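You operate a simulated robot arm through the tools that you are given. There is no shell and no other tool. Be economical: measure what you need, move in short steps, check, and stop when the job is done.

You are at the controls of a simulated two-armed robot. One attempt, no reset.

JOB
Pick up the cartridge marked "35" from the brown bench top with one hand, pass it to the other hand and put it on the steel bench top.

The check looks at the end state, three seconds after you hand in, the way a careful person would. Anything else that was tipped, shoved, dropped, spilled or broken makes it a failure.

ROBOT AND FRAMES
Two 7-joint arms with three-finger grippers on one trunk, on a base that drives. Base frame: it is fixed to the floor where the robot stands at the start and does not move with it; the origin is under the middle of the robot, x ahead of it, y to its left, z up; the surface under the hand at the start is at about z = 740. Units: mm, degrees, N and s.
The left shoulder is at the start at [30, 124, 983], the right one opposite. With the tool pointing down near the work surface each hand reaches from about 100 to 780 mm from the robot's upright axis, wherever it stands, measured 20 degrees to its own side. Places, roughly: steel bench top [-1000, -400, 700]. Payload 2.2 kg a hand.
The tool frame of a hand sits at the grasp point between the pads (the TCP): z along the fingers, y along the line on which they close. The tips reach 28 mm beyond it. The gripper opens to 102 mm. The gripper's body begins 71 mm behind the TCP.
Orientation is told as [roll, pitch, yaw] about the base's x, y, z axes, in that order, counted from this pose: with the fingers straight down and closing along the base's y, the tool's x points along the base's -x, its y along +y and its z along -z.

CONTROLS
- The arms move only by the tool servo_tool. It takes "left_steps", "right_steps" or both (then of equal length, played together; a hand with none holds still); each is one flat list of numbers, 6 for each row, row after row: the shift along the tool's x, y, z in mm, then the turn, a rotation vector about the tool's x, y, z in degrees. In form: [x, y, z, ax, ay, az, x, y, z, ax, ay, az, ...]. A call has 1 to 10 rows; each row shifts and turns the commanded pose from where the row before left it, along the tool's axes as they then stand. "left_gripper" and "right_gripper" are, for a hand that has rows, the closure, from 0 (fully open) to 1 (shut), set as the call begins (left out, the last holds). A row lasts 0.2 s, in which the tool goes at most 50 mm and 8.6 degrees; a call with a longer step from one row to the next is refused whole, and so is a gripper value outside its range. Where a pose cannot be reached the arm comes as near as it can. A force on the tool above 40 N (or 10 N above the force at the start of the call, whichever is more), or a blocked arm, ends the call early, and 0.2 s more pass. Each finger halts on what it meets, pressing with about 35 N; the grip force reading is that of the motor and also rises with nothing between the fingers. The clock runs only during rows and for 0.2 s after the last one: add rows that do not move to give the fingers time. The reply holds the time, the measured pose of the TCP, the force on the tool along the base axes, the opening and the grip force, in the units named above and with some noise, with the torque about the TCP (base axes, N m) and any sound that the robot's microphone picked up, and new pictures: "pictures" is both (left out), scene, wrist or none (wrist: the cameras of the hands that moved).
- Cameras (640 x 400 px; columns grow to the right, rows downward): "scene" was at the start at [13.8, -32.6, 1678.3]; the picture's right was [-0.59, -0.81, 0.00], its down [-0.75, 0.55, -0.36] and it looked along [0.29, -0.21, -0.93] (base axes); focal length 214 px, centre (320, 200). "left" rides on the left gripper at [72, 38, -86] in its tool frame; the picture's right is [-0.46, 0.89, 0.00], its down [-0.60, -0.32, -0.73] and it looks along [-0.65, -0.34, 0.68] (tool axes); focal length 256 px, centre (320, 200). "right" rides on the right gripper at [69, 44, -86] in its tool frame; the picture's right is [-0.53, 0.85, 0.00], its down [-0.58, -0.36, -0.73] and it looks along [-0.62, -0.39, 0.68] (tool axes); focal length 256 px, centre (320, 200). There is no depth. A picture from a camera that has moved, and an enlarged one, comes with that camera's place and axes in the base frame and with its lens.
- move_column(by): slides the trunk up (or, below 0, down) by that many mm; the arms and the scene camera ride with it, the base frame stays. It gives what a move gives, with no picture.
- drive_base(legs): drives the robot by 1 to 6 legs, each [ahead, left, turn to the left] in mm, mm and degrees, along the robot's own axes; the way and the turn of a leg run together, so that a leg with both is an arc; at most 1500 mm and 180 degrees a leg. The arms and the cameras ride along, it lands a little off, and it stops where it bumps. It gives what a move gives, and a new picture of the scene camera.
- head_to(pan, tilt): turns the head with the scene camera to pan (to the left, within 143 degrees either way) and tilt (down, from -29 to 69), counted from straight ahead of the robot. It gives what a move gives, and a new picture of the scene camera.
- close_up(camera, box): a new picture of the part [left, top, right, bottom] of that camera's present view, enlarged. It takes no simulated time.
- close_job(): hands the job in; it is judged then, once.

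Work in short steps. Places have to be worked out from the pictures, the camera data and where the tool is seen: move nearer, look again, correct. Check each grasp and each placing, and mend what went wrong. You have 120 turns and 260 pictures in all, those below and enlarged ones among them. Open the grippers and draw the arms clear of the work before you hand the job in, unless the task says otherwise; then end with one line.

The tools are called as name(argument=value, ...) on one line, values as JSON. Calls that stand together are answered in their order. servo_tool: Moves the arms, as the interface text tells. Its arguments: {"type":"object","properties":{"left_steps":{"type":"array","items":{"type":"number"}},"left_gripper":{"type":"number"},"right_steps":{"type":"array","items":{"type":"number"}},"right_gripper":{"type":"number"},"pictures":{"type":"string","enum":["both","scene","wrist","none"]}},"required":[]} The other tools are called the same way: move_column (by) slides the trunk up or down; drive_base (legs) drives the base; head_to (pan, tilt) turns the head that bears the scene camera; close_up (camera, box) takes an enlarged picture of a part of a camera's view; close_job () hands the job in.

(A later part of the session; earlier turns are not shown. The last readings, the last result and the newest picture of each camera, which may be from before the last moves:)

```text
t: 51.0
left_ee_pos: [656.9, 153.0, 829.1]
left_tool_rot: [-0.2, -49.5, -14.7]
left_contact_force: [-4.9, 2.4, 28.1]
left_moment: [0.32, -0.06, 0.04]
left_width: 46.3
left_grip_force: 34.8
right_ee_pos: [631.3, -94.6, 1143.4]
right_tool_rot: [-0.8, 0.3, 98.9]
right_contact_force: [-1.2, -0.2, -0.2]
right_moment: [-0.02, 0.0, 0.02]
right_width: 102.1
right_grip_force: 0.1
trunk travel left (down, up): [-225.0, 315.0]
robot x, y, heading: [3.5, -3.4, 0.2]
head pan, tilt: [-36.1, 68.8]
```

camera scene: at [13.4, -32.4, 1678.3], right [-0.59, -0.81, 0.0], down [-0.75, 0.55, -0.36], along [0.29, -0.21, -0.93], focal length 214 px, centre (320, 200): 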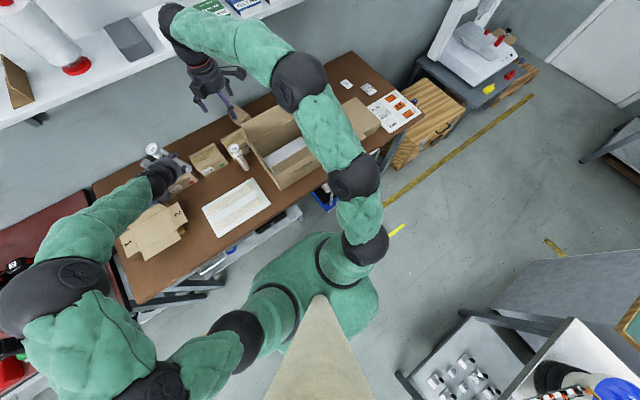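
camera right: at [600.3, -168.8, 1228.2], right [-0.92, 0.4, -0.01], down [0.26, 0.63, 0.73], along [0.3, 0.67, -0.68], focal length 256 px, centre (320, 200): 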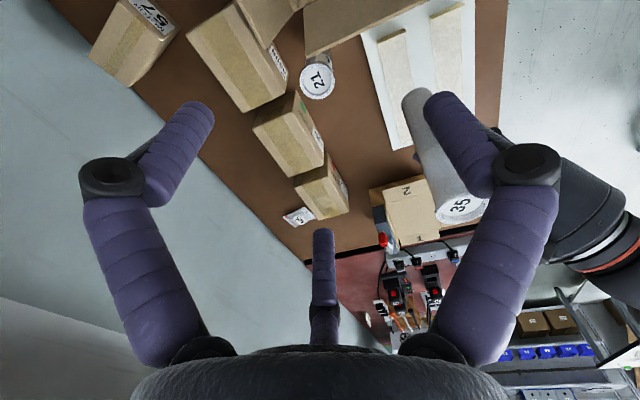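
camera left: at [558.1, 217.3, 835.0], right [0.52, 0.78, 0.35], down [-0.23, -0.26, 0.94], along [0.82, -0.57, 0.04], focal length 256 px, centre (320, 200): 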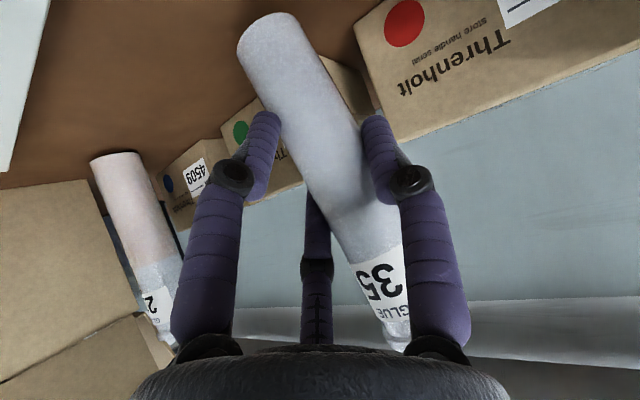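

The cartridge is down (28 N, so pressing a bit). I relieve the pressure, then open and look.

servo_tool(left_steps=[-2, 0, -1.7, 0, 0, 0, 0, 0, 0, 0, 0, 0], pictures="none")

servo_tool(left_steps=[0, 0, 0, 0, 0, 0, 0, 0, 0, 0, 0, 0, 0, 0, 0, 0, 0, 0, 0, 0, 0, 0, 0, 0], left_gripper=0)

```text
t: 51.6
left_ee_pos: [656.1, 151.8, 828.6]
left_tool_rot: [-0.4, -49.4, -14.9]
left_contact_force: [5.7, 4.0, 19.7]
left_moment: [0.4, -0.9, 0.04]
left_width: 46.4
left_grip_force: 35.1
right_ee_pos: [633.3, -95.7, 1143.8]
right_tool_rot: [-0.9, 0.3, 98.8]
right_contact_force: [-0.4, 0.7, -1.4]
right_moment: [-0.04, -0.02, -0.03]
right_width: 101.8
right_grip_force: 0.1
trunk travel left (down, up): [-225.0, 315.0]
robot x, y, heading: [-1.0, 0.0, -0.1]
head pan, tilt: [-36.1, 68.8]
```

```text
t: 52.6
left_ee_pos: [655.6, 151.3, 825.3]
left_tool_rot: [-0.6, -49.0, -14.7]
left_contact_force: [-0.2, 0.8, -0.1]
left_moment: [-0.02, 0.01, -0.01]
left_width: 102.4
left_grip_force: 0.0
right_ee_pos: [635.7, -93.9, 1142.5]
right_tool_rot: [-0.7, 0.2, 98.9]
right_contact_force: [-0.6, 0.1, -0.3]
right_moment: [0.02, 0.02, -0.01]
right_width: 102.0
right_grip_force: 0.1
trunk travel left (down, up): [-225.0, 315.0]
robot x, y, heading: [-2.2, -1.2, -0.1]
head pan, tilt: [-36.1, 68.8]
camera scene: at [13.9, -32.6, 1678.3], right [-0.59, -0.81, 0.0], down [-0.75, 0.55, -0.36], along [0.29, -0.21, -0.93], focal length 214 px, centre (320, 200)
camera left: at [557.8, 217.5, 828.0], right [0.53, 0.78, 0.35], down [-0.23, -0.26, 0.94], along [0.82, -0.57, 0.04], focal length 256 px, centre (320, 200)
```

scene: 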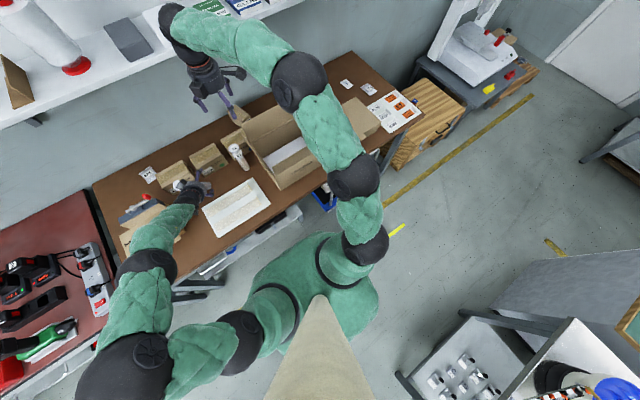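
left: 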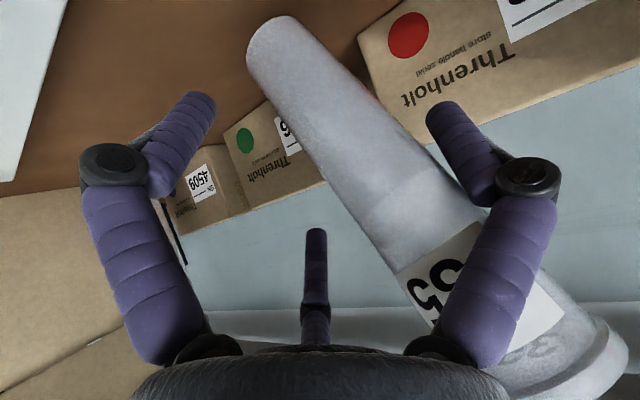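

The cartridge has tipped sideways and is leaning on the hand. I hold still and look closely.

close_up(camera="scene", box=[150, 160, 230, 220])

close_up(camera="right", box=[320, 50, 640, 250])

```text
6.67 times, centred on (190, 190) of scene
camera zoom: at [13.9, -32.6, 1678.3], right [-0.59, -0.81, 0.0], down [-0.75, 0.55, -0.36], along [0.29, -0.21, -0.93], focal length 1430 px, centre (1187, 267)
```

zoom: 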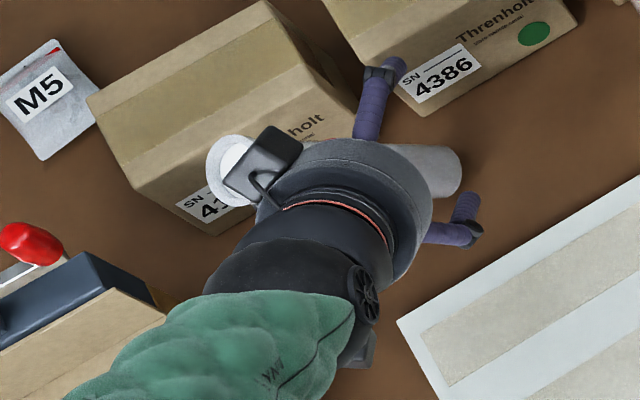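

```text
2.00 times, centred on (480, 150) of right
camera zoom: at [600.7, -169.0, 1227.9], right [-0.92, 0.4, -0.01], down [0.26, 0.63, 0.73], along [0.3, 0.67, -0.68], focal length 512 px, centre (0, 300)
```

zoom: 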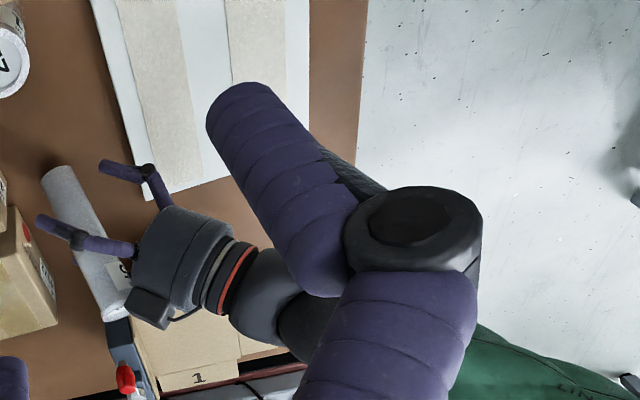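

It leans about 30° toward the +y finger, which supports it. Closing the fingers stepwise should push it back upright; I do this gently.

servo_tool(left_steps=[0, 0, 0, 0, 0, 0, 0, 0, 0, 0, 0, 0], left_gripper=0.12, pictures="none")

servo_tool(left_steps=[0, 0, 0, 0, 0, 0, 0, 0, 0, 0, 0, 0], left_gripper=0.22, pictures="wrist")

```text
t: 53.2
left_ee_pos: [654.6, 151.5, 825.4]
left_tool_rot: [-0.6, -49.1, -14.6]
left_contact_force: [0.4, -0.3, -0.3]
left_moment: [-0.03, -0.01, 0.01]
left_width: 89.7
left_grip_force: 0.1
right_ee_pos: [633.7, -94.2, 1142.3]
right_tool_rot: [-0.7, 0.3, 98.9]
right_contact_force: [-0.4, 0.1, 0.1]
right_moment: [0.02, 0.0, 0.0]
right_width: 102.2
right_grip_force: 0.0
trunk travel left (down, up): [-225.0, 315.0]
robot x, y, heading: [2.6, 0.7, 0.1]
head pan, tilt: [-36.1, 68.8]
```

```text
t: 53.9
left_ee_pos: [656.2, 151.1, 826.8]
left_tool_rot: [-0.5, -49.0, -14.6]
left_contact_force: [-0.7, 0.2, 0.1]
left_moment: [-0.01, -0.01, 0.01]
left_width: 79.5
left_grip_force: 0.2
right_ee_pos: [634.7, -93.7, 1142.4]
right_tool_rot: [-0.7, 0.2, 98.8]
right_contact_force: [-0.6, -0.6, -0.2]
right_moment: [0.01, 0.0, 0.01]
right_width: 101.7
right_grip_force: 0.1
trunk travel left (down, up): [-225.0, 315.0]
robot x, y, heading: [-0.9, -0.8, -0.1]
head pan, tilt: [-36.1, 68.8]
camera left: at [558.1, 217.7, 828.3], right [0.53, 0.78, 0.35], down [-0.23, -0.26, 0.94], along [0.82, -0.57, 0.04], focal length 256 px, centre (320, 200)
```

left: 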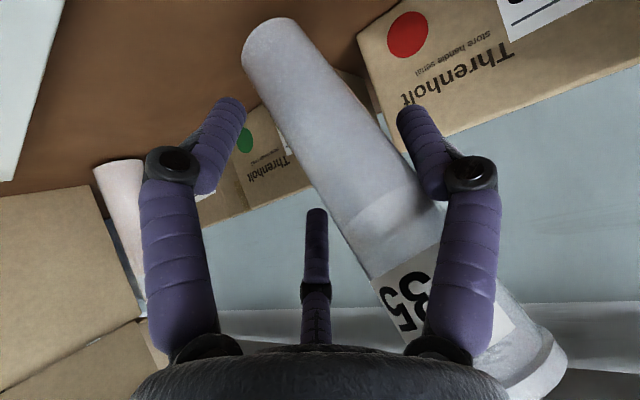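

It straightens as the finger pushes. I continue in steps.

servo_tool(left_steps=[0, 0, 0, 0, 0, 0, 0, 0, 0, 0, 0, 0], left_gripper=0.32, pictures="wrist")

servo_tool(left_steps=[0, 0, 0, 0, 0, 0, 0, 0, 0, 0, 0, 0], left_gripper=0.42, pictures="wrist")

```text
t: 54.5
left_ee_pos: [655.6, 152.6, 826.7]
left_tool_rot: [-0.5, -49.0, -14.7]
left_contact_force: [0.2, 0.4, 0.2]
left_moment: [0.0, 0.0, 0.0]
left_width: 69.8
left_grip_force: 0.2
right_ee_pos: [634.8, -94.2, 1142.7]
right_tool_rot: [-0.7, 0.2, 98.8]
right_contact_force: [-0.6, 0.4, 0.4]
right_moment: [-0.05, 0.01, 0.02]
right_width: 102.0
right_grip_force: 0.0
trunk travel left (down, up): [-225.0, 315.0]
robot x, y, heading: [2.5, 5.1, 0.2]
head pan, tilt: [-36.1, 68.8]
camera left: at [558.0, 217.6, 828.3], right [0.53, 0.78, 0.35], down [-0.23, -0.26, 0.94], along [0.82, -0.57, 0.04], focal length 256 px, centre (320, 200)
```

left: 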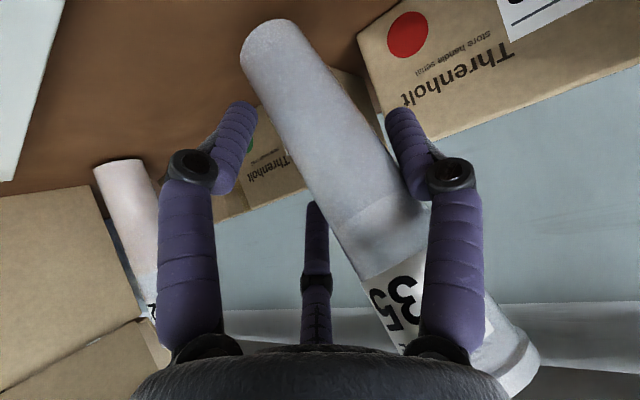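

```text
t: 55.0
left_ee_pos: [654.5, 152.7, 826.1]
left_tool_rot: [-0.5, -49.0, -14.6]
left_contact_force: [0.6, -0.5, 0.3]
left_moment: [0.0, 0.02, 0.0]
left_width: 59.6
left_grip_force: 0.5
right_ee_pos: [634.3, -94.5, 1143.4]
right_tool_rot: [-0.6, 0.3, 98.7]
right_contact_force: [0.5, -0.2, 0.6]
right_moment: [0.01, -0.02, 0.01]
right_width: 101.8
right_grip_force: 0.0
trunk travel left (down, up): [-225.0, 315.0]
robot x, y, heading: [-0.8, 0.2, -0.1]
head pan, tilt: [-36.1, 68.8]
camera left: at [558.0, 217.6, 828.3], right [0.53, 0.78, 0.35], down [-0.23, -0.26, 0.94], along [0.82, -0.57, 0.04], focal length 256 px, centre (320, 200)
```

left: 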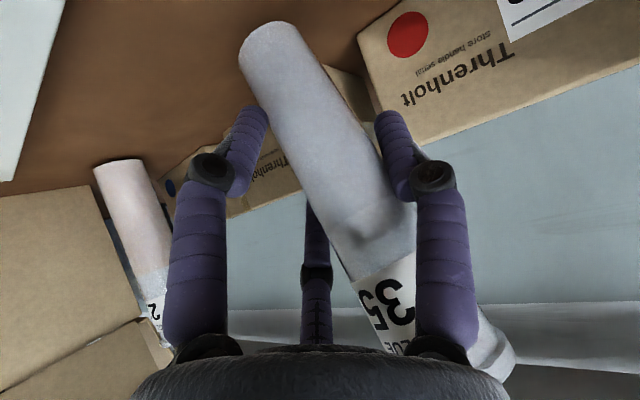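

It leans both sideways and back toward the palm. Safest is to grip it fully as it is, lift a little, and straighten it by turning the hand in the air.

servo_tool(left_steps=[0, 0, 0, 0, 0, 0, 0, 0, 0, 0, 0, 0, 0, 0, 0, 0, 0, 0, 0, 0, 0, 0, 0, 0], left_gripper=1, pictures="wrist")

close_up(camera="scene", box=[150, 160, 230, 220])

```text
t: 56.0
left_ee_pos: [655.9, 152.5, 825.8]
left_tool_rot: [-0.5, -49.0, -14.8]
left_contact_force: [0.4, -0.6, 0.2]
left_moment: [0.01, 0.0, -0.01]
left_width: 45.6
left_grip_force: 35.0
right_ee_pos: [634.6, -95.1, 1142.3]
right_tool_rot: [-0.7, 0.2, 98.7]
right_contact_force: [0.6, 0.0, 0.3]
right_moment: [0.04, 0.0, 0.01]
right_width: 102.0
right_grip_force: 0.1
trunk travel left (down, up): [-225.0, 315.0]
robot x, y, heading: [3.1, -2.2, 0.0]
head pan, tilt: [-36.1, 68.8]
camera left: at [558.1, 217.6, 828.3], right [0.53, 0.78, 0.35], down [-0.23, -0.26, 0.94], along [0.82, -0.57, 0.04], focal length 256 px, centre (320, 200)
```

left: 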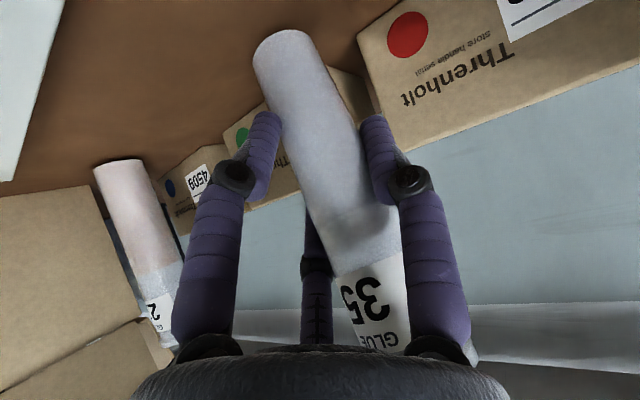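

```text
6.67 times, centred on (190, 190) of scene
camera zoom: at [14.0, -32.6, 1678.3], right [-0.59, -0.81, 0.0], down [-0.75, 0.55, -0.36], along [0.29, -0.21, -0.93], focal length 1430 px, centre (1187, 267)
```

zoom: 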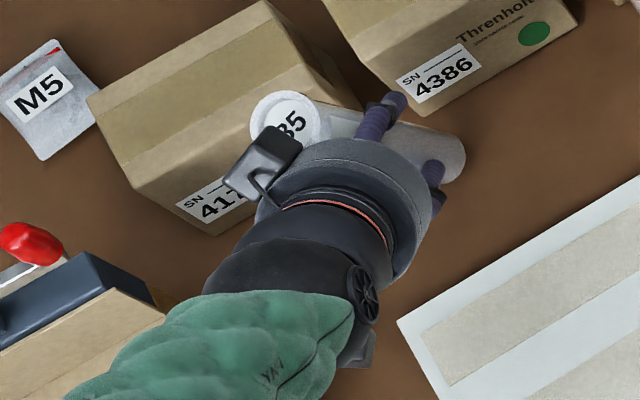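

Gripped. Both views agree it leans about 13° back toward the palm and 10° sideways. I lift 60 mm and turn the hand to cancel both.

servo_tool(left_steps=[-7, 0, -6, 0, 0, 0, -14, 0, -12, 0, 0, 0, -16, 0, -14, 0, 0, 0, -8, 0, -7, 0, 0, 0, 0, 0, 0, -3.3, 0, 3.8, 0, 0, 0, -3.3, 0, 3.8, 0, 0, 0, 0, 6.5, 0, 0, 0, 0, 0, 6.5, 0, 0, 0, 0, 0, 0, 0])

close_up(camera="scene", box=[150, 140, 230, 200])

close_up(camera="right", box=[320, 50, 640, 250])

```text
t: 58.0
left_ee_pos: [667.6, 167.1, 892.2]
left_tool_rot: [5.3, -35.7, -18.7]
left_contact_force: [-0.5, -0.6, -0.8]
left_moment: [-0.01, -0.01, 0.04]
left_width: 45.4
left_grip_force: 34.7
left hand out of reach, approached as far as the arm can: row 5, 6
right_ee_pos: [633.6, -95.3, 1142.8]
right_tool_rot: [-0.8, 0.2, 98.7]
right_contact_force: [0.2, -0.5, -0.5]
right_moment: [-0.04, 0.03, -0.04]
right_width: 102.0
right_grip_force: 0.0
trunk travel left (down, up): [-225.0, 315.0]
robot x, y, heading: [1.1, 0.6, 0.0]
head pan, tilt: [-36.1, 68.8]
camera scene: at [13.5, -32.5, 1678.3], right [-0.59, -0.81, 0.0], down [-0.75, 0.55, -0.36], along [0.29, -0.21, -0.93], focal length 214 px, centre (320, 200)
camera left: at [573.5, 231.0, 922.3], right [0.59, 0.73, 0.34], down [-0.05, -0.39, 0.92], along [0.8, -0.56, -0.2], focal length 256 px, centre (320, 200)
```

scene: 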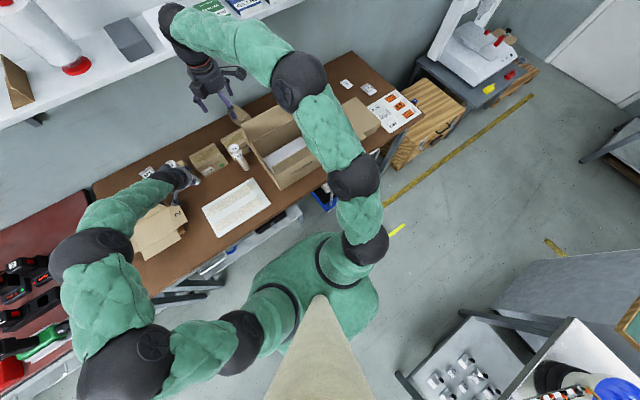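
left: 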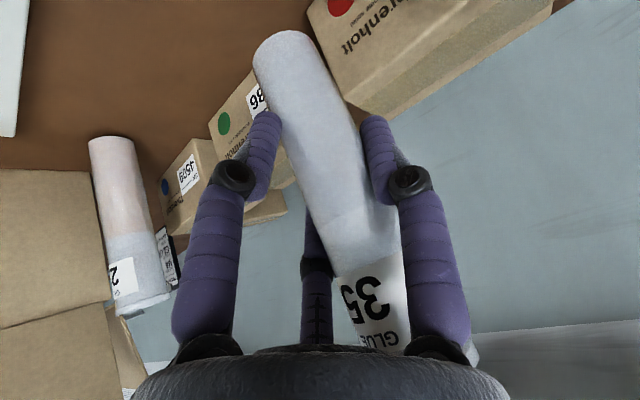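

```text
6.67 times, centred on (190, 170) of scene
camera zoom: at [13.5, -32.5, 1678.3], right [-0.59, -0.81, 0.0], down [-0.75, 0.55, -0.36], along [0.29, -0.21, -0.93], focal length 1430 px, centre (1187, 400)
```

zoom: 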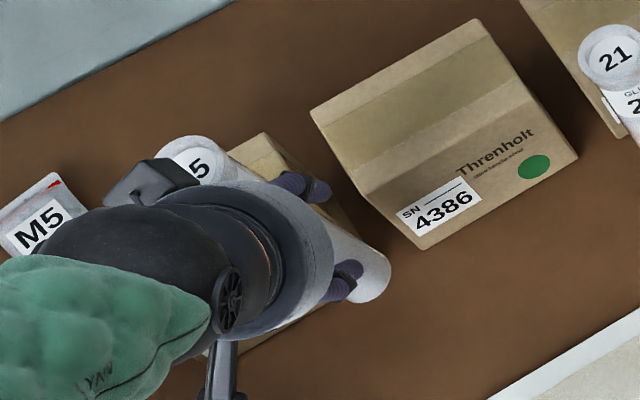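

```text
2.00 times, centred on (480, 150) of right
camera zoom: at [600.3, -168.8, 1228.2], right [-0.92, 0.4, -0.01], down [0.26, 0.63, 0.73], along [0.3, 0.67, -0.68], focal length 512 px, centre (0, 300)
```

zoom: 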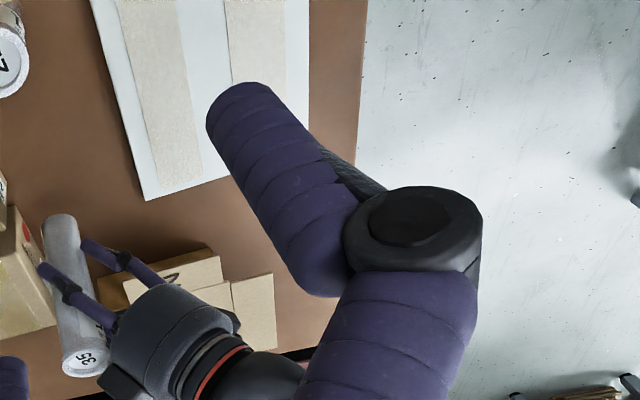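

Lean is now only about 4° toward +y. I trim that, move back 20 mm from the boxes, and come down to about 25 mm above the bench, then check again.

servo_tool(left_steps=[0, 0, 0, -3, 1.3, 2.2, 12.8, -6.7, 9.3, 0, 0, 0, 12.8, -6.7, 9.3, 0, 0, 0, 12.8, -6.7, 9.3, 0, 0, 0, 0, 0, 0, 0, 0, 0], pictures="wrist")

close_up(camera="scene", box=[150, 140, 230, 200])

close_up(camera="right", box=[320, 100, 480, 260])

```text
t: 59.2
left_ee_pos: [648.7, 157.8, 844.1]
left_tool_rot: [9.7, -34.3, -21.2]
left_contact_force: [0.6, -1.0, -1.5]
left_moment: [-0.01, 0.0, 0.02]
left_width: 45.0
left_grip_force: 35.2
right_ee_pos: [634.9, -95.4, 1141.3]
right_tool_rot: [-0.7, 0.1, 98.8]
right_contact_force: [1.2, 0.6, -0.9]
right_moment: [-0.03, -0.02, 0.03]
right_width: 102.2
right_grip_force: 0.1
trunk travel left (down, up): [-225.0, 315.0]
robot x, y, heading: [-3.1, -0.9, 0.1]
head pan, tilt: [-36.1, 68.8]
camera left: at [555.5, 219.2, 879.6], right [0.59, 0.71, 0.39], down [-0.04, -0.45, 0.89], along [0.8, -0.55, -0.24], focal length 256 px, centre (320, 200)
```

left: 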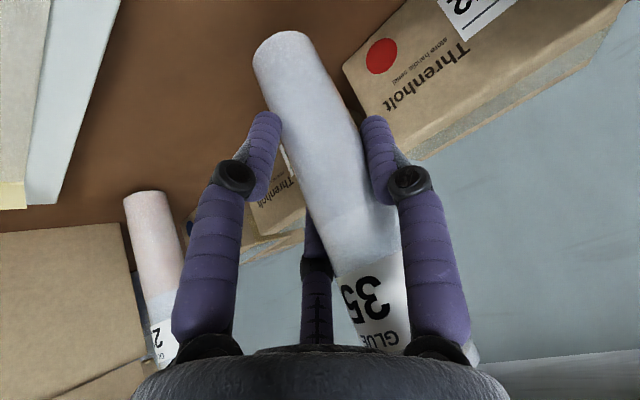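

```text
6.67 times, centred on (190, 170) of scene
camera zoom: at [13.7, -32.7, 1678.3], right [-0.59, -0.81, 0.0], down [-0.75, 0.55, -0.36], along [0.29, -0.21, -0.93], focal length 1430 px, centre (1187, 400)
```

zoom: 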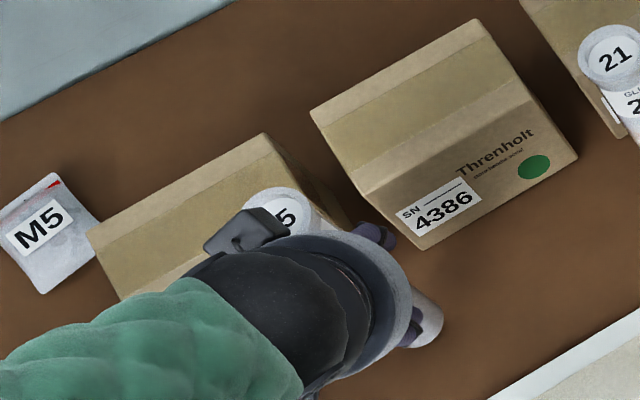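

```text
2.50 times, centred on (400, 180) of right
camera zoom: at [600.5, -169.0, 1228.1], right [-0.92, 0.4, -0.01], down [0.26, 0.63, 0.73], along [0.3, 0.67, -0.68], focal length 640 px, centre (120, 250)
```

zoom: 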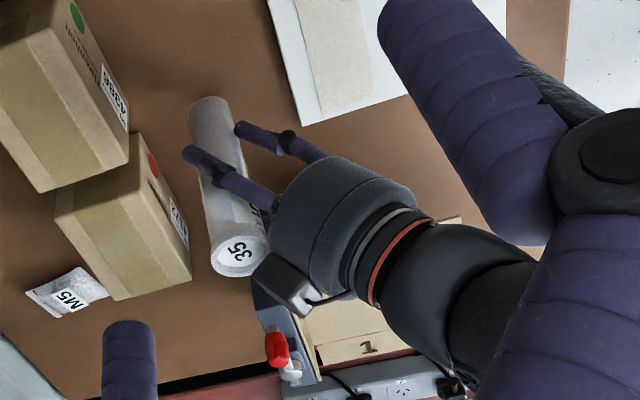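

Both external views agree: bottom at (667, 157), lean about 4°. I trim once more, go down 18 mm, then feel for the bench.

servo_tool(left_steps=[0, 0, 0, -2.2, 3, 1.6, 5, -1.3, 7.4, 0, 0, 0, 5, -1.3, 7.4, 0, 0, 0, 0, 0, 0, 0, 0, 0], pictures="none")

servo_tool(left_steps=[1.7, -0.4, 2.4, 0, 0, 0, 0, 0, 0, 0, 0, 0], pictures="none")

servo_tool(left_steps=[1.1, -0.3, 1.6, 0, 0, 0, 0, 0, 0, 0, 0, 0], pictures="none")

```text
t: 60.2
left_ee_pos: [648.8, 159.1, 828.8]
left_tool_rot: [12.6, -31.2, -22.3]
left_contact_force: [0.0, 0.7, 2.3]
left_moment: [-0.01, -0.07, -0.03]
left_width: 45.2
left_grip_force: 35.5
right_ee_pos: [634.4, -95.5, 1142.5]
right_tool_rot: [-0.7, 0.2, 98.7]
right_contact_force: [-0.2, 1.1, -0.2]
right_moment: [-0.01, 0.03, 0.01]
right_width: 102.1
right_grip_force: 0.0
trunk travel left (down, up): [-225.0, 315.0]
robot x, y, heading: [1.8, -1.5, -0.0]
head pan, tilt: [-36.1, 68.8]
```

```text
t: 60.9
left_ee_pos: [648.8, 160.0, 827.0]
left_tool_rot: [12.8, -31.4, -22.5]
left_contact_force: [-3.4, -1.0, 20.9]
left_moment: [-0.22, 0.33, -0.05]
left_width: 45.3
left_grip_force: 35.5
right_ee_pos: [633.1, -96.0, 1144.3]
right_tool_rot: [-0.8, 0.1, 98.8]
right_contact_force: [0.4, 0.0, 0.6]
right_moment: [0.0, -0.03, 0.03]
right_width: 101.9
right_grip_force: 0.0
trunk travel left (down, up): [-225.0, 315.0]
robot x, y, heading: [1.5, -1.0, -0.1]
head pan, tilt: [-36.1, 68.8]
```

```text
t: 61.5
left_ee_pos: [649.3, 160.7, 824.7]
left_tool_rot: [12.9, -31.3, -22.4]
left_contact_force: [-2.8, 5.0, 27.5]
left_moment: [0.14, 0.22, -0.07]
left_width: 45.2
left_grip_force: 34.9
right_ee_pos: [633.7, -94.3, 1143.7]
right_tool_rot: [-0.7, 0.1, 98.8]
right_contact_force: [0.0, 0.2, 0.0]
right_moment: [0.03, 0.0, 0.01]
right_width: 101.7
right_grip_force: 0.0
trunk travel left (down, up): [-225.0, 315.0]
robot x, y, heading: [2.8, -1.2, -0.0]
head pan, tilt: [-36.1, 68.8]
```

Bottom is on the bench, pressing 27 N. I relieve 3 mm and look from both outside cameras before opening.

servo_tool(left_steps=[-1.7, 0.4, -2.4, 0, 0, 0, 0, 0, 0, 0, 0, 0], pictures="wrist")

close_up(camera="scene", box=[150, 140, 230, 200])

close_up(camera="right", box=[320, 100, 480, 260])

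```text
t: 62.0
left_ee_pos: [647.2, 158.7, 825.3]
left_tool_rot: [12.7, -31.1, -22.3]
left_contact_force: [2.8, 4.6, 16.8]
left_moment: [0.21, -0.27, 0.08]
left_width: 45.0
left_grip_force: 35.1
right_ee_pos: [633.9, -95.5, 1144.0]
right_tool_rot: [-0.7, 0.3, 98.9]
right_contact_force: [-0.8, -0.2, -1.0]
right_moment: [-0.01, -0.01, -0.01]
right_width: 102.0
right_grip_force: 0.1
trunk travel left (down, up): [-225.0, 315.0]
robot x, y, heading: [0.8, 2.4, -0.0]
head pan, tilt: [-36.1, 68.8]
camera left: at [555.2, 217.6, 867.1], right [0.61, 0.69, 0.4], down [-0.01, -0.5, 0.86], along [0.8, -0.53, -0.3], focal length 256 px, centre (320, 200)
```

left: 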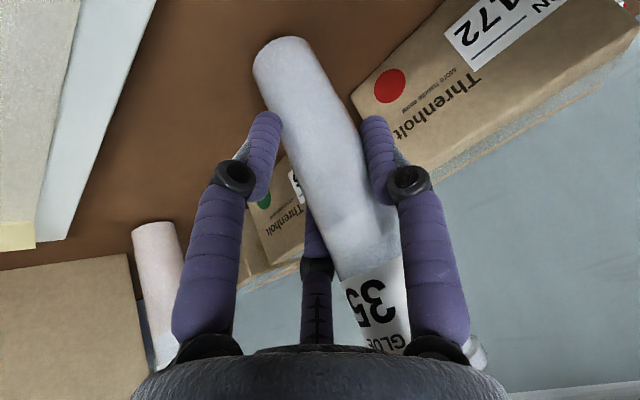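

```text
6.67 times, centred on (190, 170) of scene
camera zoom: at [12.5, -32.4, 1678.3], right [-0.59, -0.81, 0.0], down [-0.75, 0.55, -0.36], along [0.29, -0.21, -0.93], focal length 1430 px, centre (1187, 400)
```

zoom: 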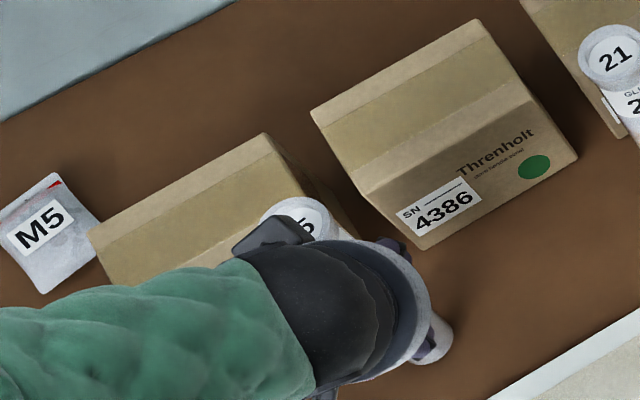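

```text
2.50 times, centred on (400, 180) of right
camera zoom: at [599.7, -168.9, 1228.6], right [-0.92, 0.4, -0.01], down [0.26, 0.63, 0.73], along [0.3, 0.67, -0.68], focal length 640 px, centre (120, 250)
```

zoom: 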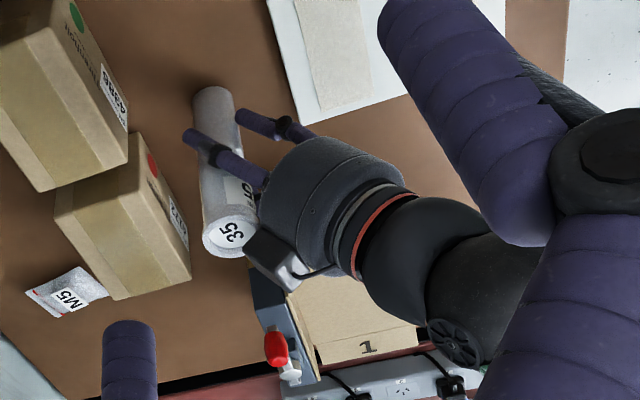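

Lean is now only 1–2°, bottom (663, 162). I relieve a little more and open in small steps.

servo_tool(left_steps=[-1.2, 0.3, -1.7, 0, 0, 0, 0, 0, 0, 0, 0, 0], pictures="none")

servo_tool(left_steps=[0, 0, 0, 0, 0, 0, 0, 0, 0, 0, 0, 0], left_gripper=0.45, pictures="wrist")

close_up(camera="right", box=[320, 100, 480, 260])

```text
t: 62.6
left_ee_pos: [648.1, 157.2, 824.6]
left_tool_rot: [12.4, -30.9, -22.3]
left_contact_force: [0.8, 0.6, 5.8]
left_moment: [0.01, -0.09, 0.01]
left_width: 45.2
left_grip_force: 34.9
right_ee_pos: [633.9, -95.5, 1143.1]
right_tool_rot: [-0.7, 0.2, 98.8]
right_contact_force: [-0.1, 0.2, 0.4]
right_moment: [-0.01, 0.0, -0.03]
right_width: 102.0
right_grip_force: 0.1
trunk travel left (down, up): [-225.0, 315.0]
robot x, y, heading: [0.2, 0.1, -0.1]
head pan, tilt: [-36.1, 68.8]
```

```text
t: 63.2
left_ee_pos: [648.1, 159.4, 825.6]
left_tool_rot: [12.4, -31.0, -22.3]
left_contact_force: [0.6, -0.1, 0.4]
left_moment: [-0.04, 0.02, 0.03]
left_width: 56.1
left_grip_force: 0.0
right_ee_pos: [635.2, -95.8, 1141.9]
right_tool_rot: [-0.7, 0.2, 98.9]
right_contact_force: [0.1, -0.5, -0.4]
right_moment: [0.02, 0.02, 0.02]
right_width: 102.1
right_grip_force: 0.1
trunk travel left (down, up): [-225.0, 315.0]
robot x, y, heading: [-0.7, -2.7, 0.2]
head pan, tilt: [-36.1, 68.8]
camera left: at [555.7, 217.1, 868.3], right [0.61, 0.69, 0.4], down [-0.01, -0.5, 0.86], along [0.8, -0.53, -0.3], focal length 256 px, centre (320, 200)
```

left: 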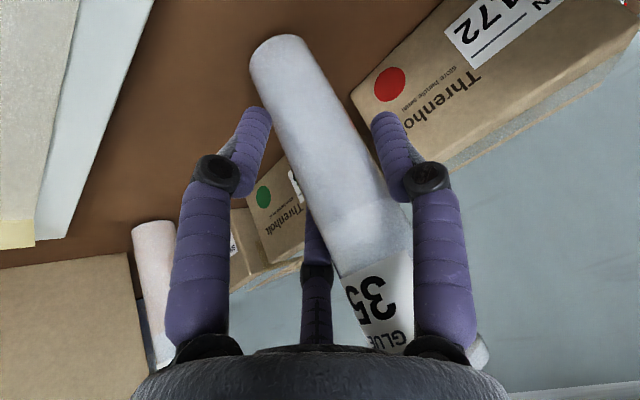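

```text
2.50 times, centred on (400, 180) of right
camera zoom: at [600.6, -169.1, 1227.9], right [-0.92, 0.4, -0.01], down [0.26, 0.63, 0.73], along [0.3, 0.67, -0.68], focal length 640 px, centre (120, 250)
```

zoom: 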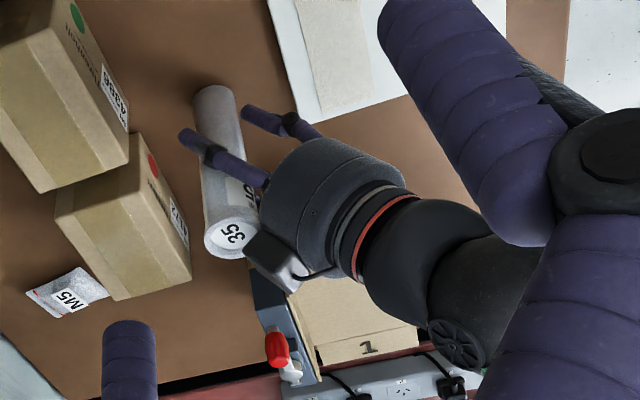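

Nearly no change, standing so far. I open further and watch.

servo_tool(left_steps=[0, 0, 0, 0, 0, 0, 0, 0, 0, 0, 0, 0], left_gripper=0.3, pictures="wrist")

close_up(camera="right", box=[320, 100, 480, 260])

```text
t: 63.9
left_ee_pos: [650.3, 159.1, 827.1]
left_tool_rot: [12.5, -31.0, -22.3]
left_contact_force: [-0.7, 0.1, 0.1]
left_moment: [-0.03, 0.0, 0.02]
left_width: 71.2
left_grip_force: 0.1
right_ee_pos: [635.3, -94.7, 1142.7]
right_tool_rot: [-0.7, 0.1, 98.7]
right_contact_force: [-0.4, -0.1, -0.1]
right_moment: [-0.03, -0.02, 0.01]
right_width: 101.9
right_grip_force: 0.1
trunk travel left (down, up): [-225.0, 315.0]
robot x, y, heading: [-1.5, -1.1, 0.1]
head pan, tilt: [-36.1, 68.8]
camera left: at [556.1, 217.4, 868.8], right [0.61, 0.69, 0.4], down [-0.01, -0.5, 0.86], along [0.8, -0.53, -0.3], focal length 256 px, centre (320, 200)
```

left: 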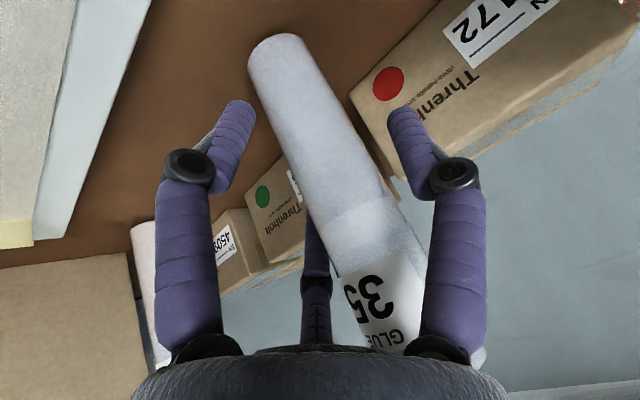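

```text
2.50 times, centred on (400, 180) of right
camera zoom: at [600.6, -169.0, 1228.0], right [-0.92, 0.4, -0.01], down [0.26, 0.63, 0.73], along [0.3, 0.67, -0.68], focal length 640 px, centre (120, 250)
```

zoom: 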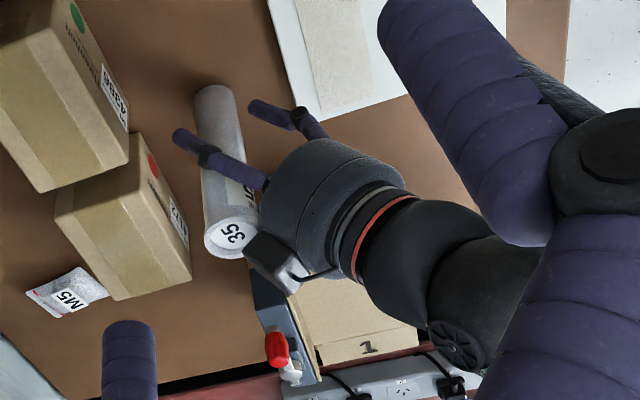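

It stands free. I open fully and withdraw the hand backward-up along its fingers.

servo_tool(left_steps=[0, 0, 0, 0, 0, 0, 0, 0, 0, 0, 0, 0, 0, 0, -10, 0, 0, 0, 0, 0, -20, 0, 0, 0, 0, 0, -25, 0, 0, 0, 0, 0, -25, 0, 0, 0, 0, 0, -25, 0, 0, 0, 0, 0, -25, 0, 0, 0], left_gripper=0)

```text
t: 65.7
left_ee_pos: [579.1, 157.6, 935.1]
left_tool_rot: [12.5, -31.0, -22.2]
left_contact_force: [1.0, 0.3, 0.0]
left_moment: [-0.01, -0.04, 0.0]
left_width: 102.3
left_grip_force: 0.1
right_ee_pos: [634.3, -96.5, 1142.4]
right_tool_rot: [-0.7, 0.2, 98.8]
right_contact_force: [0.8, -0.5, -0.5]
right_moment: [-0.02, 0.02, -0.01]
right_width: 102.0
right_grip_force: 0.1
trunk travel left (down, up): [-225.0, 315.0]
robot x, y, heading: [0.7, -1.4, 0.0]
head pan, tilt: [-36.1, 68.8]
camera scene: at [13.1, -32.8, 1678.3], right [-0.59, -0.81, 0.0], down [-0.75, 0.55, -0.36], along [0.29, -0.21, -0.93], focal length 214 px, centre (320, 200)
camera left: at [486.2, 215.9, 977.0], right [0.61, 0.69, 0.4], down [-0.01, -0.5, 0.86], along [0.8, -0.53, -0.3], focal length 256 px, centre (320, 200)
```

scene: 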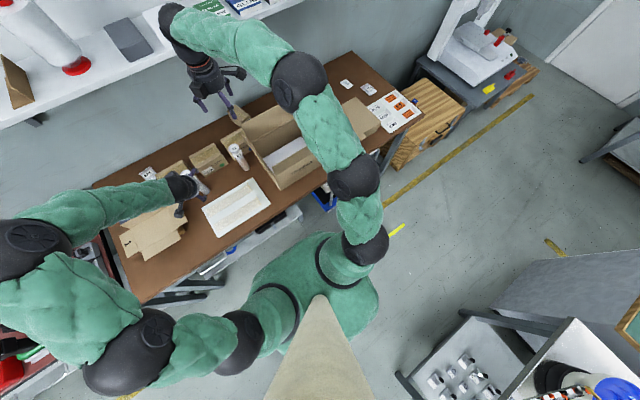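
left: 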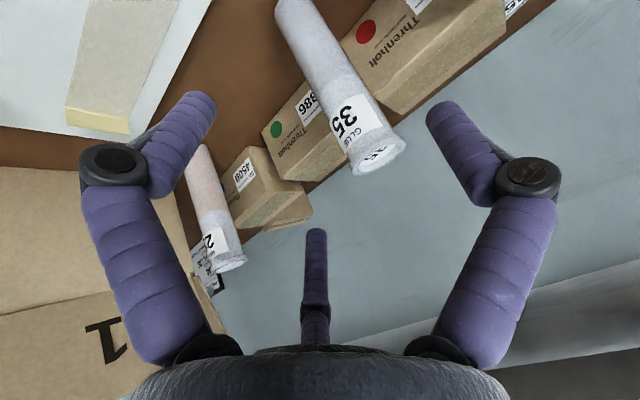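

The cartridge stands upright again. I turn the left hand to point straight down where it is (85 mm away from the cartridge).

servo_tool(left_steps=[0, 0, 0, 6.25, 0, 0, 0, 0, 0, 6.25, 0, 0, 0, 0, 0, 0, 7.75, 0, 0, 0, 0, 0, 7.75, 0, 0, 0, 0, 0, 7.75, 0, 0, 0, 0, 0, 7.75, 0, 0, 0, 0, 0, 0, -7.4, 0, 0, 0, 0, 0, -7.4, 0, 0, 0, 0, 0, -7.4, 0, 0, -30, 0, 0, 0])

close_up(camera="right", box=[320, 100, 480, 260])

close_up(camera="scene", box=[150, 140, 230, 200])

```text
t: 67.8
left_ee_pos: [563.9, 156.9, 954.1]
left_tool_rot: [-0.4, -5.0, 0.8]
left_contact_force: [0.5, -0.3, 0.0]
left_moment: [-0.01, 0.0, 0.01]
left_width: 102.0
left_grip_force: 0.0
left hand out of reach, approached as far as the arm can: row 3, 6
right_ee_pos: [633.5, -95.7, 1142.6]
right_tool_rot: [-0.8, 0.1, 98.9]
right_contact_force: [-0.6, -0.4, 0.3]
right_moment: [0.02, -0.02, -0.05]
right_width: 101.9
right_grip_force: 0.0
trunk travel left (down, up): [-225.0, 315.0]
robot x, y, heading: [1.4, -0.9, -0.2]
head pan, tilt: [-36.1, 68.8]
camera scene: at [12.5, -32.9, 1678.3], right [-0.59, -0.81, 0.0], down [-0.75, 0.55, -0.36], along [0.29, -0.21, -0.93], focal length 214 px, centre (320, 200)
camera left: at [484.9, 194.9, 1034.1], right [0.45, 0.89, 0.03], down [0.54, -0.3, 0.78], along [0.71, -0.33, -0.62], focal length 256 px, centre (320, 200)
```

scene: 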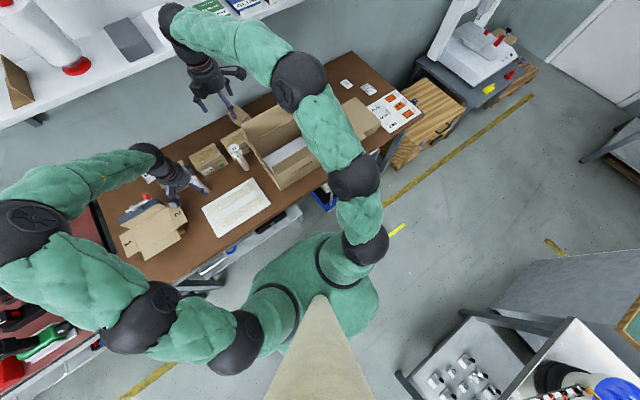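
left: 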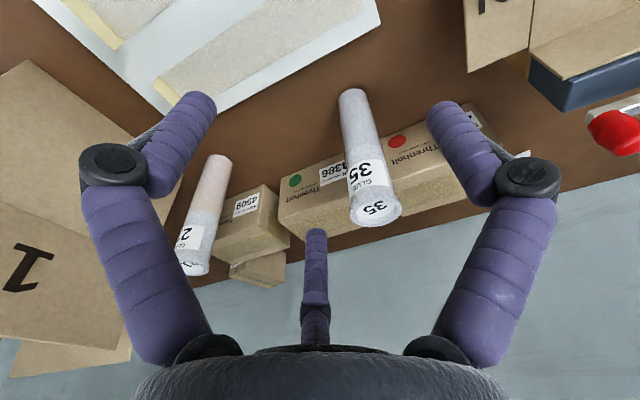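

```text
2.50 times, centred on (400, 180) of right
camera zoom: at [599.6, -169.3, 1228.6], right [-0.92, 0.4, -0.01], down [0.26, 0.63, 0.73], along [0.3, 0.67, -0.68], focal length 640 px, centre (120, 250)
```

zoom: 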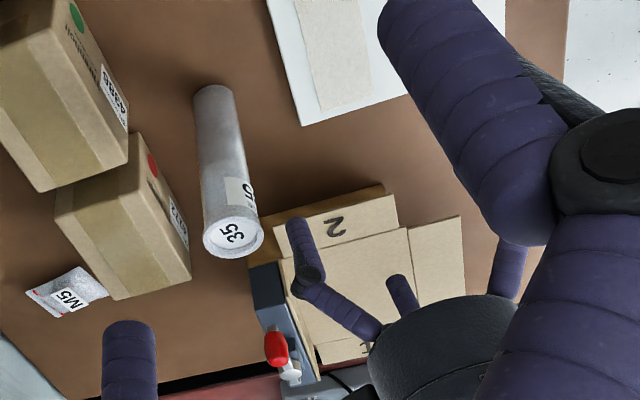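

```text
6.67 times, centred on (190, 170) of scene
camera zoom: at [12.5, -32.9, 1678.3], right [-0.59, -0.81, 0.0], down [-0.75, 0.55, -0.36], along [0.29, -0.21, -0.93], focal length 1430 px, centre (1187, 400)
```

zoom: 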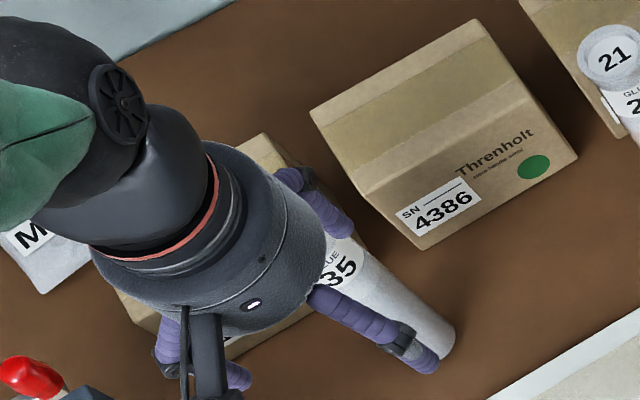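

Triangulated top: (661, 164, 908). I level the left hand and bring it over the cartridge at z about 965.

servo_tool(left_steps=[0, 0, -11, 0, 0, 0, -24.3, 1.8, 0, -0.4, 2.5, 0.8, -24.3, 1.8, 0, 0, 2.5, 0, -24.3, 1.8, 0, 0, 0, 0, -24.3, 1.8, 0, 0, 0, 0, 0, 0, 0, 0, 0, 0], pictures="wrist")

close_up(camera="right", box=[320, 100, 480, 260])

```text
t: 69.2
left_ee_pos: [662.5, 167.4, 966.4]
left_tool_rot: [0.1, 0.1, -0.1]
left_contact_force: [0.0, 0.5, -0.1]
left_moment: [0.02, 0.01, 0.01]
left_width: 102.2
left_grip_force: 0.0
right_ee_pos: [634.8, -94.7, 1142.9]
right_tool_rot: [-0.6, 0.2, 98.8]
right_contact_force: [-0.9, 0.7, -0.2]
right_moment: [0.01, -0.03, 0.0]
right_width: 102.0
right_grip_force: 0.1
trunk travel left (down, up): [-225.0, 315.0]
robot x, y, heading: [2.3, 3.0, 0.0]
head pan, tilt: [-36.1, 68.8]
camera left: at [591.4, 204.9, 1052.5], right [0.47, 0.88, 0.0], down [0.6, -0.32, 0.73], along [0.65, -0.34, -0.68], focal length 256 px, centre (320, 200)
```

left: 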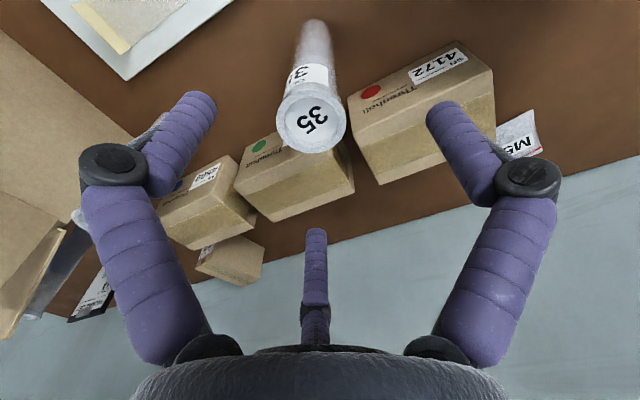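

```text
2.50 times, centred on (400, 180) of right
camera zoom: at [600.2, -168.9, 1228.2], right [-0.92, 0.4, -0.01], down [0.26, 0.63, 0.73], along [0.3, 0.67, -0.68], focal length 640 px, centre (120, 250)
```

zoom: 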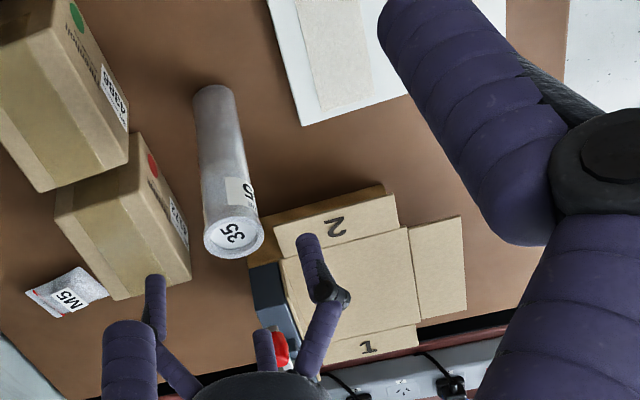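

The wrist view puts the top at (661, 163). I correct 4 mm and descend to z 886.

servo_tool(left_steps=[1.5, -4.2, 0, 0, 0, 0, 0, 0, 20, 0, 0, 0, 0, 0, 20, 0, 0, 0, 0, 0, 20, 0, 0, 0, 0, 0, 12, 0, 0, 0, 0, 0, 6, 0, 0, 0, 0, 0, 0, 0, 0, 0], pictures="wrist")

close_up(camera="right", box=[320, 100, 480, 260])

```text
t: 70.8
left_ee_pos: [659.9, 162.6, 890.0]
left_tool_rot: [0.1, 0.1, -0.1]
left_contact_force: [-0.6, 1.5, 0.4]
left_moment: [-0.01, 0.01, -0.03]
left_width: 101.9
left_grip_force: 0.0
right_ee_pos: [634.6, -95.0, 1142.4]
right_tool_rot: [-0.7, 0.1, 98.8]
right_contact_force: [-0.2, 0.5, 0.8]
right_moment: [-0.03, 0.0, -0.01]
right_width: 102.0
right_grip_force: 0.0
trunk travel left (down, up): [-225.0, 315.0]
robot x, y, heading: [1.0, -1.0, 0.1]
head pan, tilt: [-36.1, 68.8]
camera left: at [589.4, 200.3, 977.3], right [0.47, 0.88, 0.0], down [0.6, -0.32, 0.73], along [0.65, -0.34, -0.68], focal length 256 px, centre (320, 200)
```

left: 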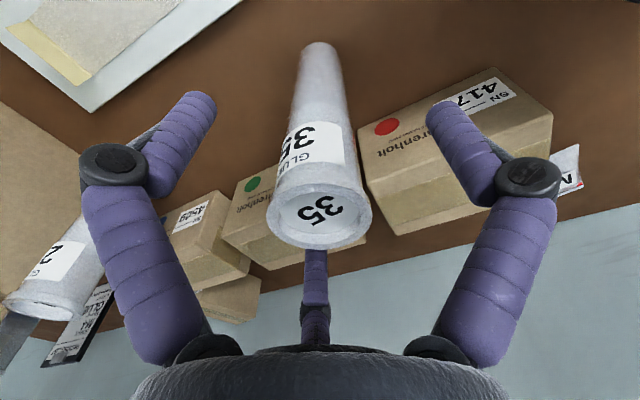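

```text
2.50 times, centred on (400, 180) of right
camera zoom: at [600.5, -169.0, 1228.1], right [-0.92, 0.4, -0.01], down [0.26, 0.63, 0.73], along [0.3, 0.67, -0.68], focal length 640 px, centre (120, 250)
```

zoom: 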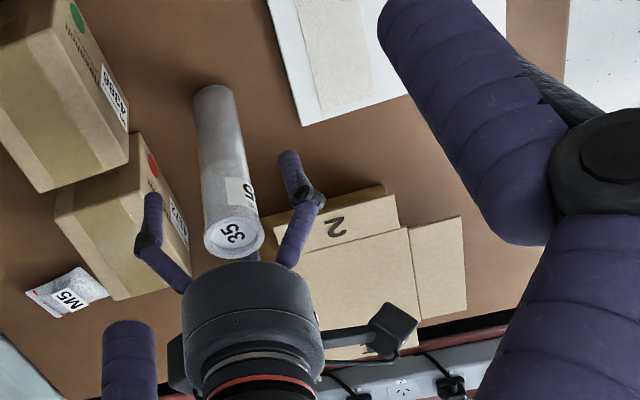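

Cartridge sits within 2 mm of the grasp point, its top about 18 mm above it. I close the left gripper.

servo_tool(left_steps=[-1.5, -0.5, 0, 0, 0, 0, 0, 0, 0, 0, 0, 0, 0, 0, 0, 0, 0, 0, 0, 0, 0, 0, 0, 0, 0, 0, 0, 0, 0, 0], left_gripper=1, pictures="wrist")

close_up(camera="right", box=[320, 100, 480, 260])

```text
t: 72.0
left_ee_pos: [662.8, 162.7, 891.1]
left_tool_rot: [0.1, 0.0, -0.1]
left_contact_force: [1.3, 0.3, 3.0]
left_moment: [0.02, -0.19, 0.02]
left_width: 36.7
left_grip_force: 34.9
right_ee_pos: [633.7, -95.8, 1142.9]
right_tool_rot: [-0.7, 0.2, 98.8]
right_contact_force: [-0.1, -0.1, -0.2]
right_moment: [-0.01, 0.01, -0.01]
right_width: 101.7
right_grip_force: 0.1
trunk travel left (down, up): [-225.0, 315.0]
robot x, y, heading: [1.8, 0.4, 0.1]
head pan, tilt: [-36.1, 68.8]
camera left: at [590.8, 199.9, 977.6], right [0.47, 0.88, 0.0], down [0.6, -0.32, 0.73], along [0.65, -0.34, -0.68], focal length 256 px, centre (320, 200)
```

left: 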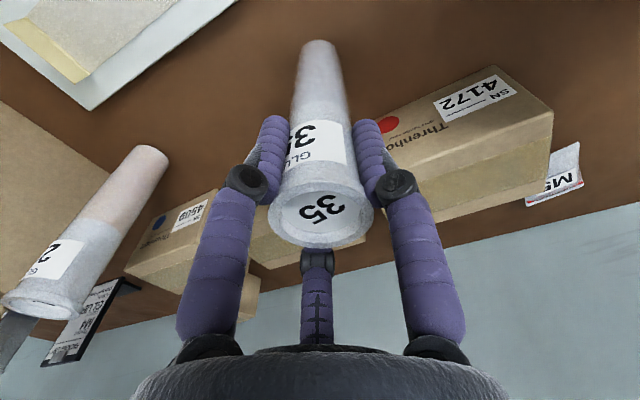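

```text
2.50 times, centred on (400, 180) of right
camera zoom: at [600.4, -169.1, 1228.1], right [-0.92, 0.4, -0.01], down [0.26, 0.63, 0.73], along [0.3, 0.67, -0.68], focal length 640 px, centre (120, 250)
```

zoom: 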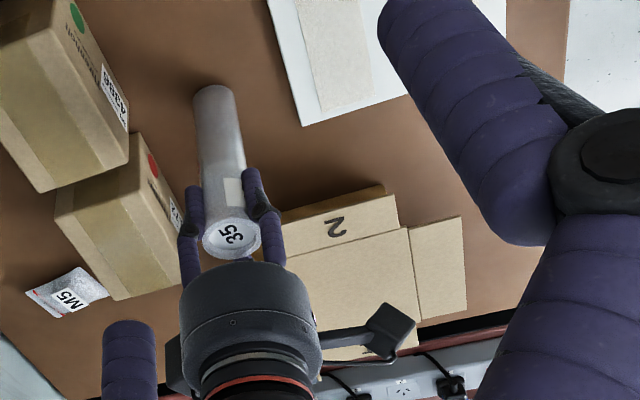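

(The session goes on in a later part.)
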